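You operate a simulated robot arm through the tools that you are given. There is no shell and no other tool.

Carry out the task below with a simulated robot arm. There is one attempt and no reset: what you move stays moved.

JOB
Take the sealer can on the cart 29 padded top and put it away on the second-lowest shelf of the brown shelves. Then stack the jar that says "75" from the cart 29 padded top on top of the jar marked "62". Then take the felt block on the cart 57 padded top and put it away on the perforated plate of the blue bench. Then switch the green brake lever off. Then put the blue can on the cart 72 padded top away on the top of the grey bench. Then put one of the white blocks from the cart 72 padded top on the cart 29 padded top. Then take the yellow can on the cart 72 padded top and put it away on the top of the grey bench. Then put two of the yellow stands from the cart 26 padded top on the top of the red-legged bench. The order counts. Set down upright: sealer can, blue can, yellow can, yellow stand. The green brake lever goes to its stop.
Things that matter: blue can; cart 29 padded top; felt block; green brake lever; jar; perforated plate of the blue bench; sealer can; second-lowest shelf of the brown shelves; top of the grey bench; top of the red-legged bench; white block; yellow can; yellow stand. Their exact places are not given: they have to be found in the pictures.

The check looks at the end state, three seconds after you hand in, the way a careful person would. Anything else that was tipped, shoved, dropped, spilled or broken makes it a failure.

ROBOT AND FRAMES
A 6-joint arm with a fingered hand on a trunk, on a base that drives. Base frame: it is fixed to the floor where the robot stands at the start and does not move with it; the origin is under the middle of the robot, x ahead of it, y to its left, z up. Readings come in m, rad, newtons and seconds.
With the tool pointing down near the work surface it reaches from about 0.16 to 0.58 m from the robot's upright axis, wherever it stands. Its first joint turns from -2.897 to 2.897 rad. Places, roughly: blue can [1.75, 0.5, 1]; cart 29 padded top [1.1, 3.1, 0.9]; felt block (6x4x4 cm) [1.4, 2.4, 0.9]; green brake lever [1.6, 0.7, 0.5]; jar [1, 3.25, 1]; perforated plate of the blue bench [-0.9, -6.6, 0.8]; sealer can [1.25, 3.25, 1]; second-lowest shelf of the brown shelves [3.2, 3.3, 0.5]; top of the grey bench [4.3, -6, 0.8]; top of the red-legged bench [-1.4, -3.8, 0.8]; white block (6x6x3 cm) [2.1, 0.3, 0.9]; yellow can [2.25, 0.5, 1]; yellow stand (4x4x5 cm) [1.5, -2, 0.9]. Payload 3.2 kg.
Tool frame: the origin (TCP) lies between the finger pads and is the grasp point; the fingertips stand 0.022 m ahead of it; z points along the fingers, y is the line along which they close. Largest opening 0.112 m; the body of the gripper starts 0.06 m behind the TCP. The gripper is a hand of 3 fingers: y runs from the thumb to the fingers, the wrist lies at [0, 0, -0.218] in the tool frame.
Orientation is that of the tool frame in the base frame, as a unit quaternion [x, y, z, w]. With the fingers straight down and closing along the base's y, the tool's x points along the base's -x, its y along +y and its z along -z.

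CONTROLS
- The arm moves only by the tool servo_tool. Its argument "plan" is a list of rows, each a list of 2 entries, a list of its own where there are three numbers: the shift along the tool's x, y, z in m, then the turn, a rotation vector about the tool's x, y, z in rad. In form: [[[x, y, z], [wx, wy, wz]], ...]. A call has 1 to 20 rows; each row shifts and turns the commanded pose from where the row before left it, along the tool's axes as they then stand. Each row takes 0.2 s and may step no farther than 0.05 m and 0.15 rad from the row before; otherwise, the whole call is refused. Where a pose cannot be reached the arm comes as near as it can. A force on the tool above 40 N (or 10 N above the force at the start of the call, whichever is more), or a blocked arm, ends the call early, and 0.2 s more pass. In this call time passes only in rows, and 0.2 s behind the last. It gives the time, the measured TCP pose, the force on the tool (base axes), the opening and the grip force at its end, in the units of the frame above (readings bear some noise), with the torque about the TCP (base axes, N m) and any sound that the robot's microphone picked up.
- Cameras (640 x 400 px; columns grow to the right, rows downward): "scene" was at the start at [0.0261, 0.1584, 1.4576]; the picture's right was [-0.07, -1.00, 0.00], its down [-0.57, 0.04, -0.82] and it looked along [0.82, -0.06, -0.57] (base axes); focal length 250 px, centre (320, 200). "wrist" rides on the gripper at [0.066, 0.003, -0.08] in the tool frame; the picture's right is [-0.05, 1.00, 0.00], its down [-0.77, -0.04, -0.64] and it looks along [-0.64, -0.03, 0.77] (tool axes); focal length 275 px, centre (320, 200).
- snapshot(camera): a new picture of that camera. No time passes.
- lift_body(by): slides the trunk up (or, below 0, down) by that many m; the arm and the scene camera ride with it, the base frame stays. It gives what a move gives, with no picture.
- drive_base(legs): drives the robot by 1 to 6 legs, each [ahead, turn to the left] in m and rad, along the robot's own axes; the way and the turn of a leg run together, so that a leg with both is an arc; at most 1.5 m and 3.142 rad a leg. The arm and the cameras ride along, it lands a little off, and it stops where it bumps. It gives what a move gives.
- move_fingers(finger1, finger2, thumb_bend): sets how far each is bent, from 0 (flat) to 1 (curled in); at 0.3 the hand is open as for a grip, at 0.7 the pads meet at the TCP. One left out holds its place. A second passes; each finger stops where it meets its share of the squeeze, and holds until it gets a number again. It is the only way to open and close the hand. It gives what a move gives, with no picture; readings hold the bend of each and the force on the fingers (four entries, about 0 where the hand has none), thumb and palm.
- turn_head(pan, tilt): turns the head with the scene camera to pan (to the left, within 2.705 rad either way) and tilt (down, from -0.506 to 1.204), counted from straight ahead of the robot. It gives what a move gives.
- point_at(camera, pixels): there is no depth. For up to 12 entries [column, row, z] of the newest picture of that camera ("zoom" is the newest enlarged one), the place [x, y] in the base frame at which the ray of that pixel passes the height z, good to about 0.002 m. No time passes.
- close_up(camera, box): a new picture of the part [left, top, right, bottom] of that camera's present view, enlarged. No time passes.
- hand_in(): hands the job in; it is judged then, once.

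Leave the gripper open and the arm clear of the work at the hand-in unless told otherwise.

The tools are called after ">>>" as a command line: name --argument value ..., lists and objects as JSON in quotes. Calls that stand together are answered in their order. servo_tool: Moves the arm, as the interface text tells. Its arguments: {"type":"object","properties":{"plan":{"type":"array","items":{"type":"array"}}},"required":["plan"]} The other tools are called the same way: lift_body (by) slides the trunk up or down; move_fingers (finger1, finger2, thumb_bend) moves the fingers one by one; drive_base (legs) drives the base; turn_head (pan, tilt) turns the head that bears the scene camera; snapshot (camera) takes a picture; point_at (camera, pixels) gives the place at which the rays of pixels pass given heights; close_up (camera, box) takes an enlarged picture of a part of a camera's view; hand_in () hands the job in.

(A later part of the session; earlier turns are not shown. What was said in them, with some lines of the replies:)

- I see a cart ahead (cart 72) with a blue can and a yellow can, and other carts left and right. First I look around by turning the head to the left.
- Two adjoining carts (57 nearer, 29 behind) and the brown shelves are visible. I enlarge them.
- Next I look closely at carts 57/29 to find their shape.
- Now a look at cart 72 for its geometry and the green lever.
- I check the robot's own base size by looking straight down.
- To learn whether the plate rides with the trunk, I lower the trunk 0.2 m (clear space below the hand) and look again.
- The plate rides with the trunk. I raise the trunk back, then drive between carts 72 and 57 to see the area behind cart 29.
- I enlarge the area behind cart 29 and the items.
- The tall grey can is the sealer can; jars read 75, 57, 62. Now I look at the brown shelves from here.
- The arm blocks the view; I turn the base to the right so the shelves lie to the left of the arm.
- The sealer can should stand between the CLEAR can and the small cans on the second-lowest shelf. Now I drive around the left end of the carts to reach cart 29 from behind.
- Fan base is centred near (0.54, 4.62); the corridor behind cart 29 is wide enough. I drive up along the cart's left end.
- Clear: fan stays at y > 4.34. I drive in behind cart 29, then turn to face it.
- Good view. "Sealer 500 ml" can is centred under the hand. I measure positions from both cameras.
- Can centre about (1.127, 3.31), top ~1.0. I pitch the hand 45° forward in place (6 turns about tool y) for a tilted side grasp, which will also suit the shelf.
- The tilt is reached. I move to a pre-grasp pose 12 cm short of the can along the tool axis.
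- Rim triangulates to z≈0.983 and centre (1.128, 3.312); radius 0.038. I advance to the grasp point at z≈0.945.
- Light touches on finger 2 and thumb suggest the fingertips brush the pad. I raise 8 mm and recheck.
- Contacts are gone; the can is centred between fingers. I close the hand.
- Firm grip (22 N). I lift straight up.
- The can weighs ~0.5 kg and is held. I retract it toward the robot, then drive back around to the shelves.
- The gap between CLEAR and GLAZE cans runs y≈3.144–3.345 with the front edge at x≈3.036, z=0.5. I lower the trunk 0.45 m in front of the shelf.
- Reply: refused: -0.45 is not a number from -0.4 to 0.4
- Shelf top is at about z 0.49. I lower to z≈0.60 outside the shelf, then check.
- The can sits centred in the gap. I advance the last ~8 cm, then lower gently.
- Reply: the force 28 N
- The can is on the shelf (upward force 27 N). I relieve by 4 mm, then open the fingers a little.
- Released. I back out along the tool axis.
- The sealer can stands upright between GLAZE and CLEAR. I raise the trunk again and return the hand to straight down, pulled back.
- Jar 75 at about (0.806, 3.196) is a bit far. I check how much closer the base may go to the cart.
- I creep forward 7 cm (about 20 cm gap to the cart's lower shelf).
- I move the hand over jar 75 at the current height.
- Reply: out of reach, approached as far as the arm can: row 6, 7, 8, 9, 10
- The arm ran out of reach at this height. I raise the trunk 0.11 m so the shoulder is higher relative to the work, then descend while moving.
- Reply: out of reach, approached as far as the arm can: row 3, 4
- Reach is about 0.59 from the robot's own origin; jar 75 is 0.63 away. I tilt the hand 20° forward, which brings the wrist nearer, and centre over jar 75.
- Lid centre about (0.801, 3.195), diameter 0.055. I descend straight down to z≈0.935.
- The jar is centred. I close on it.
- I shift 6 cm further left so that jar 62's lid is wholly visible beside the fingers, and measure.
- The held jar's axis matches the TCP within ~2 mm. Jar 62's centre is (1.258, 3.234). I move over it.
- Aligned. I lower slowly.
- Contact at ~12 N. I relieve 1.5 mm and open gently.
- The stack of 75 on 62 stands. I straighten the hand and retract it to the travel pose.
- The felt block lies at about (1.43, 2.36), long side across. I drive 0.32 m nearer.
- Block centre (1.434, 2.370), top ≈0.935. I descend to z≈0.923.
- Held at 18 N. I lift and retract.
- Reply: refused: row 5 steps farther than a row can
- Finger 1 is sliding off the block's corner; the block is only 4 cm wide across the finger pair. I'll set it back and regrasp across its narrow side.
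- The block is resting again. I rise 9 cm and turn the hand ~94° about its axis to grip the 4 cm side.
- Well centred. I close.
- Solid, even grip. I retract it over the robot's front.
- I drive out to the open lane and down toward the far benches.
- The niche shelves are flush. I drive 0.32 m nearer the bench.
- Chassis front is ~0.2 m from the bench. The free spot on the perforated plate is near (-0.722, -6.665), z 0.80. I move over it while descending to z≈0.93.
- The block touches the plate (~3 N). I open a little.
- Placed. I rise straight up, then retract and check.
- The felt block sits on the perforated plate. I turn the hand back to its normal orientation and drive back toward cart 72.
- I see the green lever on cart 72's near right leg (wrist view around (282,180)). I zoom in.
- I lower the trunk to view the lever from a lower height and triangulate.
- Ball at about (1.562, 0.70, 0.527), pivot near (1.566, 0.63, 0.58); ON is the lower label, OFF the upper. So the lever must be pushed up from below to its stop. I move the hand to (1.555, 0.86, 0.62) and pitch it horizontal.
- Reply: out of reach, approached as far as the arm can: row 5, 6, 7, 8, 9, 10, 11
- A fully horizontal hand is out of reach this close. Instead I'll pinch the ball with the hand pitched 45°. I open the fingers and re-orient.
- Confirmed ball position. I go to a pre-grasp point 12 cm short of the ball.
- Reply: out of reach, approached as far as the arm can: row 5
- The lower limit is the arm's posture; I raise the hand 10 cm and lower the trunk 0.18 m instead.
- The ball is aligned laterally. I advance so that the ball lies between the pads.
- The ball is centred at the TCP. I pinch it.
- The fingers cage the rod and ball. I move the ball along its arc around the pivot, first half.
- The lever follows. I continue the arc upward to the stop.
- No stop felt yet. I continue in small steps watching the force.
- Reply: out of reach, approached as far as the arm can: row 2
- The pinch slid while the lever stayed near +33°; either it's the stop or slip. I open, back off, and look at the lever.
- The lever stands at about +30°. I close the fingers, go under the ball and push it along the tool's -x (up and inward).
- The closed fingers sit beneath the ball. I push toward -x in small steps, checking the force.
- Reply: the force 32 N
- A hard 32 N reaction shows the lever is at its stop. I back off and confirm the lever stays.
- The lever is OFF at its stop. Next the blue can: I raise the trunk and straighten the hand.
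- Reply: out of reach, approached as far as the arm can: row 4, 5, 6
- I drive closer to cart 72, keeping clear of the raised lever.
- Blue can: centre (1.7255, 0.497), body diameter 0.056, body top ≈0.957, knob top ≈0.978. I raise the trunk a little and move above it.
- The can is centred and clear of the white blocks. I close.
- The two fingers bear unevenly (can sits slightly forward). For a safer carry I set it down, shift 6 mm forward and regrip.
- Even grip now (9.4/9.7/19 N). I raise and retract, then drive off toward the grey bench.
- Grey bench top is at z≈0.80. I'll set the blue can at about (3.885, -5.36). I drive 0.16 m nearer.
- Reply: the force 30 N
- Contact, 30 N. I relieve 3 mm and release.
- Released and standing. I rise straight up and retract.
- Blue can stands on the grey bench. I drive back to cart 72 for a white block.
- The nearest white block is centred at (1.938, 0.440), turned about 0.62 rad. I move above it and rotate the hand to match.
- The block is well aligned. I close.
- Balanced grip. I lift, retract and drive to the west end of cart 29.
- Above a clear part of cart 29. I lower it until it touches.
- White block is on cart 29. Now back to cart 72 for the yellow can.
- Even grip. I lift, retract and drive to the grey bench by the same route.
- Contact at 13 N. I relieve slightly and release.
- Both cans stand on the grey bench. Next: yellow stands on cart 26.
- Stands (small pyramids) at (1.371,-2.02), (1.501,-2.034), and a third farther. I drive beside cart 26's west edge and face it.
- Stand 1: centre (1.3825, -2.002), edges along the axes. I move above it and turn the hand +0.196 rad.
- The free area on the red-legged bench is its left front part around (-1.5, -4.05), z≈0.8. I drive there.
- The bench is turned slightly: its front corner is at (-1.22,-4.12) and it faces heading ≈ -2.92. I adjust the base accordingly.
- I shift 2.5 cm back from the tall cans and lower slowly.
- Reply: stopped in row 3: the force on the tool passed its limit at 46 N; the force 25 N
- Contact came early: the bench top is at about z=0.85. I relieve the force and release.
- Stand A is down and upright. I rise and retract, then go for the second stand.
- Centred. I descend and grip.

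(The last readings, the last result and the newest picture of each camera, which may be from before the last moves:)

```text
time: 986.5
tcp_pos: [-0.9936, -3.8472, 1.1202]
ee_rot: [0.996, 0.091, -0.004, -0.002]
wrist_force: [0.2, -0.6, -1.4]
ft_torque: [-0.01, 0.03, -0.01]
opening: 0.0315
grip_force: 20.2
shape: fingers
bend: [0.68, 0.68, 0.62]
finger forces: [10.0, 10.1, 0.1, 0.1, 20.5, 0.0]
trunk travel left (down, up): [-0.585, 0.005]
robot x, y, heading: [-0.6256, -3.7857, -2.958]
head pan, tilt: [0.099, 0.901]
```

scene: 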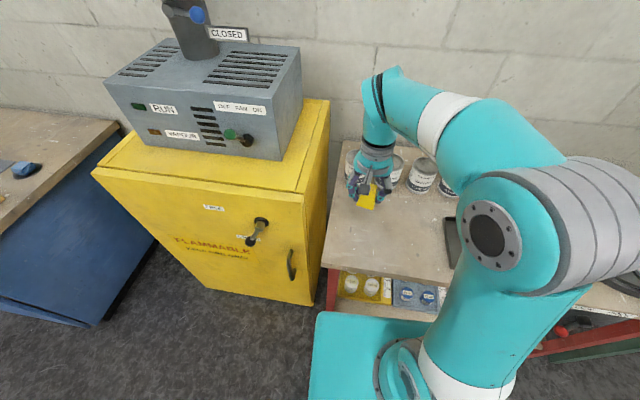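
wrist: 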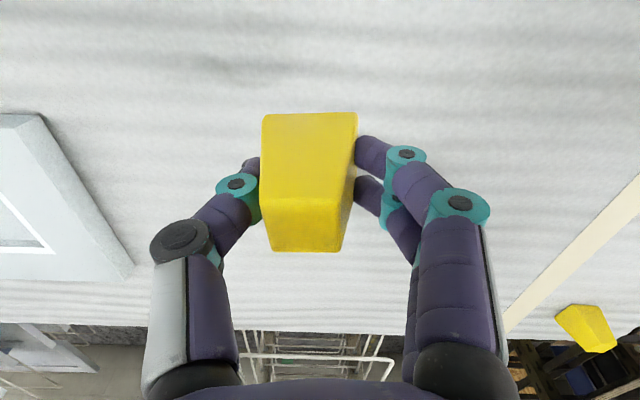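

>>> drive_base --legs '[[0.25, 0]]'

>>> snapshot --camera "scene"

>>> snapshot --camera "wrist"

>>> point_at --camera "wrist" --pixels '[[320, 200, 0.85]]'

```text
time: 988.3
tcp_pos: [-1.2311, -3.8884, 1.1205]
ee_rot: [0.996, 0.089, -0.003, -0.004]
wrist_force: [0.4, -1.0, -0.4]
ft_torque: [-0.02, -0.03, -0.01]
opening: 0.0315
grip_force: 20.0
shape: fingers
bend: [0.68, 0.68, 0.62]
finger forces: [10.0, 10.1, 0.1, 0.1, 20.5, 0.1]
trunk travel left (down, up): [-0.585, 0.005]
robot x, y, heading: [-0.8609, -3.8355, -2.956]
head pan, tilt: [0.099, 0.901]
```

```text
taken
```

scene: 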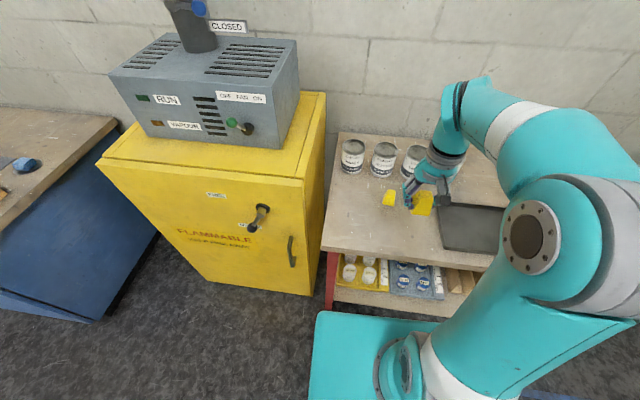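

```text
taken
```

wrist: 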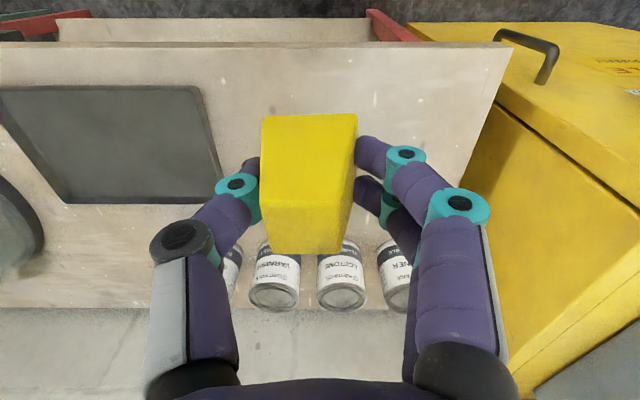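

```text
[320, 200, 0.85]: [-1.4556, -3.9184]
```

>>> close_up --camera "scene" --box '[320, 130, 480, 280]'

>>> point_at --camera "scene" --pixels '[[389, 207, 0.85], [322, 251, 0.85], [437, 268, 0.85], [440, 212, 0.85], [437, 245, 0.85], [390, 240, 0.85]]'

>>> point_at --camera "wrist" --pixels '[[200, 90, 0.85], [220, 180, 0.85], [300, 45, 0.85], [505, 48, 0.85], [480, 120, 0.85]]'

```text
2.67 times, centred on (400, 205) of scene
```

zoom: 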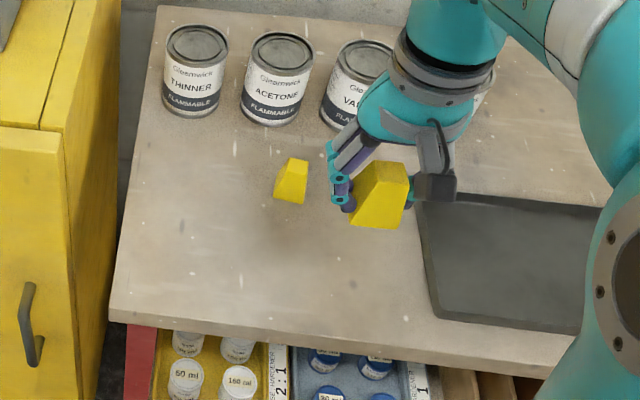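

```text
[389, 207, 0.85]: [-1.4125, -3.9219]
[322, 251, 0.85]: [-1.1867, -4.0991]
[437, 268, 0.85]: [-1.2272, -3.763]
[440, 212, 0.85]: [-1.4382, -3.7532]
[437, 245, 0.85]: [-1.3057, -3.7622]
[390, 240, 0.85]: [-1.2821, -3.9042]
```

```text
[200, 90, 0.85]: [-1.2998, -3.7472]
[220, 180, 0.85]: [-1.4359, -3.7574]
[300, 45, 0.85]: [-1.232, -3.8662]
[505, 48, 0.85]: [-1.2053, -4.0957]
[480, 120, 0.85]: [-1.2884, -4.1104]
```

I place stand B in front of A at about (-1.30, -3.925).

>>> servo_tool --plan '[[[-0.037, 0.012, 0.03], [0, 0, 0]], [[-0.037, 0.012, 0.03], [0, 0, 0]], [[0, 0, 0.045], [0, 0, 0]], [[0, 0, 0.045], [0, 0, 0]], [[0, 0, 0.045], [0, 0, 0]], [[0, 0, 0.025], [0, 0, 0]], [[0, 0, 0], [0, 0, 0]]]'

>>> snapshot --camera "wrist"

>>> close_up --camera "scene" --box '[320, 130, 480, 280]'

```text
time: 989.9
tcp_pos: [-1.3001, -3.9265, 0.9015]
ee_rot: [0.996, 0.089, -0.004, -0.003]
wrist_force: [-0.4, 0.2, -0.5]
ft_torque: [-0.02, -0.02, -0.03]
opening: 0.0317
grip_force: 20.0
shape: fingers
bend: [0.68, 0.68, 0.62]
finger forces: [9.9, 10.0, 0.0, 0.1, 20.3, 0.0]
trunk travel left (down, up): [-0.585, 0.005]
robot x, y, heading: [-0.8646, -3.8289, -2.961]
head pan, tilt: [0.099, 0.901]
```

```text
taken
```

wrist: 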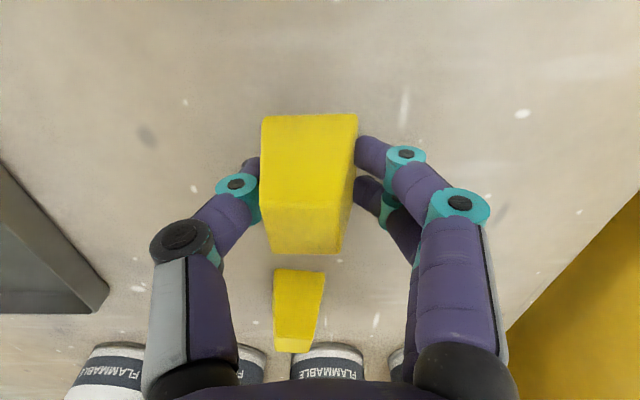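

```text
2.67 times, centred on (400, 205) of scene
```

zoom: 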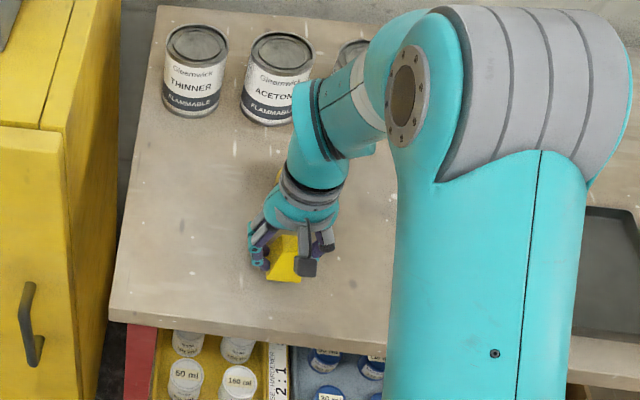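

>>> servo_tool --plan '[[[0, 0, 0.015], [0, 0, 0]], [[0, 0, 0.005], [0, 0, 0]], [[0, 0, 0.003], [0, 0, 0]], [[0, 0, 0], [0, 0, 0]]]'

```text
time: 990.9
tcp_pos: [-1.3007, -3.9257, 0.8804]
ee_rot: [0.996, 0.09, -0.005, -0.003]
wrist_force: [-0.4, -0.5, 23.3]
ft_torque: [0.34, 0.07, 0.02]
opening: 0.0317
grip_force: 24.6
shape: fingers
bend: [0.69, 0.69, 0.65]
finger forces: [12.0, 12.1, 0.0, 0.0, 25.2, 0.1]
trunk travel left (down, up): [-0.585, 0.005]
robot x, y, heading: [-0.8577, -3.8342, -2.963]
head pan, tilt: [0.099, 0.901]
```

Contact. I relieve and open in stages.

>>> servo_tool --plan '[[[0, 0, -0.002], [0, 0, 0]], [[0, 0, 0], [0, 0, 0]]]'

>>> move_fingers --finger1 0.58 --finger2 0.58 --thumb_bend 0.55

>>> move_fingers --finger1 0.48 --finger2 0.48 --thumb_bend 0.47

>>> move_fingers --finger1 0.36 --finger2 0.36 --thumb_bend 0.36

>>> snapshot --camera "wrist"

```text
time: 991.5
tcp_pos: [-1.3007, -3.9259, 0.8802]
ee_rot: [0.996, 0.089, -0.005, -0.003]
wrist_force: [-0.9, -2.2, 14.2]
ft_torque: [0.2, 0.07, -0.05]
opening: 0.0316
grip_force: 22.6
shape: fingers
bend: [0.69, 0.69, 0.65]
finger forces: [11.3, 11.6, 0.1, 0.0, 22.5, 0.0]
trunk travel left (down, up): [-0.585, 0.005]
robot x, y, heading: [-0.8616, -3.8329, -2.964]
head pan, tilt: [0.099, 0.901]
```

```text
time: 992.5
tcp_pos: [-1.3011, -3.9257, 0.8803]
ee_rot: [0.996, 0.09, -0.003, -0.004]
wrist_force: [-0.2, 0.9, 0.1]
ft_torque: [0.0, -0.02, -0.01]
opening: 0.0384
grip_force: 0.0
shape: fingers
bend: [0.57, 0.57, 0.55]
finger forces: [0.0, 0.1, 0.1, 0.1, 0.2, 0.0]
trunk travel left (down, up): [-0.585, 0.005]
robot x, y, heading: [-0.8608, -3.8357, -2.959]
head pan, tilt: [0.099, 0.901]
```

```text
time: 993.5
tcp_pos: [-1.301, -3.9247, 0.8808]
ee_rot: [0.996, 0.09, -0.003, -0.003]
wrist_force: [0.3, -0.2, 0.2]
ft_torque: [0.02, 0.0, 0.01]
opening: 0.0617
grip_force: 0.0
shape: fingers
bend: [0.48, 0.48, 0.47]
finger forces: [0.0, 0.0, 0.0, 0.0, 0.0, 0.1]
trunk travel left (down, up): [-0.585, 0.005]
robot x, y, heading: [-0.8654, -3.8325, -2.96]
head pan, tilt: [0.099, 0.901]
```

```text
time: 994.5
tcp_pos: [-1.3003, -3.9246, 0.8808]
ee_rot: [0.996, 0.089, -0.004, -0.004]
wrist_force: [0.7, -1.0, -0.2]
ft_torque: [0.0, 0.0, 0.0]
opening: 0.0945
grip_force: 0.0
shape: fingers
bend: [0.36, 0.36, 0.36]
finger forces: [0.1, 0.0, 0.0, 0.1, 0.1, 0.0]
trunk travel left (down, up): [-0.585, 0.005]
robot x, y, heading: [-0.8639, -3.8309, -2.958]
head pan, tilt: [0.099, 0.901]
```

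```text
taken
```

wrist: 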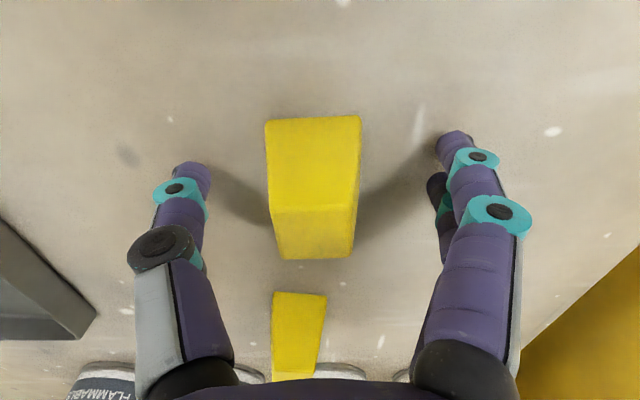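

Released. I rise straight up, retract, back away, and check the result.

>>> servo_tool --plan '[[[0, 0, -0.03], [0, 0, 0]], [[0, 0, -0.04], [0, 0, 0]], [[0, 0, -0.045], [0, 0, 0]], [[0, 0, -0.045], [0, 0, 0]], [[0.02, 0, -0.04], [0, 0, 0]], [[0.035, 0, -0.02], [0, 0, 0]], [[0, 0, 0], [0, 0, 0]]]'

>>> move_fingers --finger1 0.3 --finger2 0.3 --thumb_bend 0.3

>>> drive_base --legs '[[-0.3, 0]]'

>>> turn_head --pan 0.15 --tilt 0.7

>>> close_up --camera "scene" --box '[260, 130, 460, 290]'

```text
time: 996.1
tcp_pos: [-1.2441, -3.9149, 1.1008]
ee_rot: [0.996, 0.09, -0.003, -0.003]
wrist_force: [0.4, 0.3, 0.6]
ft_torque: [-0.01, 0.03, 0.0]
opening: 0.0946
grip_force: 0.1
shape: fingers
bend: [0.36, 0.36, 0.36]
finger forces: [0.0, 0.1, 0.0, 0.1, 0.0, 0.0]
trunk travel left (down, up): [-0.585, 0.005]
robot x, y, heading: [-0.8593, -3.8335, -2.965]
head pan, tilt: [0.099, 0.901]
```

```text
time: 997.1
tcp_pos: [-1.2458, -3.9153, 1.1003]
ee_rot: [0.996, 0.09, -0.004, -0.003]
wrist_force: [0.1, -0.9, -0.7]
ft_torque: [0.0, 0.01, 0.01]
opening: 0.111
grip_force: 0.1
shape: fingers
bend: [0.3, 0.3, 0.3]
finger forces: [0.1, 0.0, 0.0, 0.1, 0.0, 0.1]
trunk travel left (down, up): [-0.585, 0.005]
robot x, y, heading: [-0.8645, -3.8327, -2.957]
head pan, tilt: [0.099, 0.901]
```

```text
time: 999.1
tcp_pos: [-0.9527, -3.8627, 1.101]
ee_rot: [0.996, 0.092, -0.004, -0.003]
wrist_force: [1.3, 0.9, -0.1]
ft_torque: [0.0, 0.02, 0.03]
opening: 0.111
grip_force: 0.0
shape: fingers
bend: [0.3, 0.3, 0.3]
finger forces: [0.0, 0.0, 0.0, 0.0, 0.0, 0.0]
trunk travel left (down, up): [-0.585, 0.005]
robot x, y, heading: [-0.566, -3.7768, -2.954]
head pan, tilt: [0.099, 0.901]
```

```text
time: 999.8
tcp_pos: [-0.9527, -3.8619, 1.0992]
ee_rot: [0.996, 0.092, -0.004, -0.002]
wrist_force: [0.4, -0.8, -0.3]
ft_torque: [0.01, 0.0, 0.04]
opening: 0.1112
grip_force: 0.0
shape: fingers
bend: [0.3, 0.3, 0.3]
finger forces: [0.0, 0.0, 0.0, 0.0, 0.0, 0.0]
trunk travel left (down, up): [-0.585, 0.005]
robot x, y, heading: [-0.5704, -3.7746, -2.962]
head pan, tilt: [0.15, 0.7]
```

```text
2.50 times, centred on (360, 210) of scene
```

zoom: 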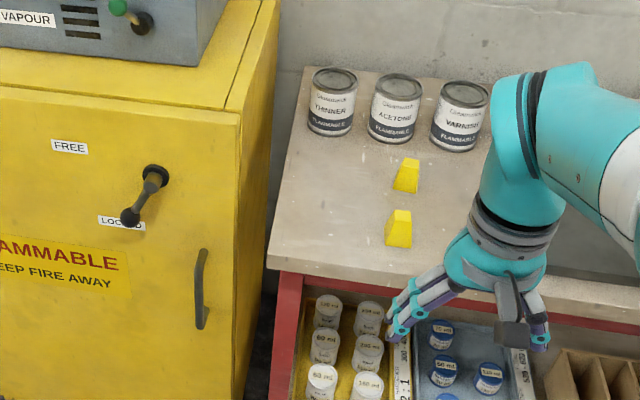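

Both stands are upright on the red-legged bench. The hand is open and clear of everything, and all steps were done in order, so I hand in.

>>> hand_in

```text
The job is handed in.
```

I did all eight steps in the order you gave and handed the job in. No verdict came back with the hand-in.

- **Sealer can:** it stands upright on the second-lowest brown shelf, between the GLAZE and CLEAR cans.
- **Jars:** "75" is stacked on "62" on cart 29, and the stack was still standing when I returned there later.
- **Felt block:** it sits on the perforated plate of the blue bench. I had to set it back down on cart 57 and regrip it once, because one finger was sliding off its corner.
- **Green brake lever:** it is up, on the OFF side. I pushed it until it resisted hard (about 32 N), which I took to be its stop. I did not check it close up again at the end.
- **Blue can and yellow can:** both stand upright on the top of the grey bench.
- **White block:** one from cart 72 is now near the west end of cart 29.
- **Yellow stands:** two stand upright on the red-legged bench, one in front of the other. I lowered the first with more force than intended (a 46 N stop), because the bench top was about 5 cm higher than the 0.8 m I had taken for it. It still stands upright.

I saw nothing else tipped or shoved. The hand is open and clear of the work.
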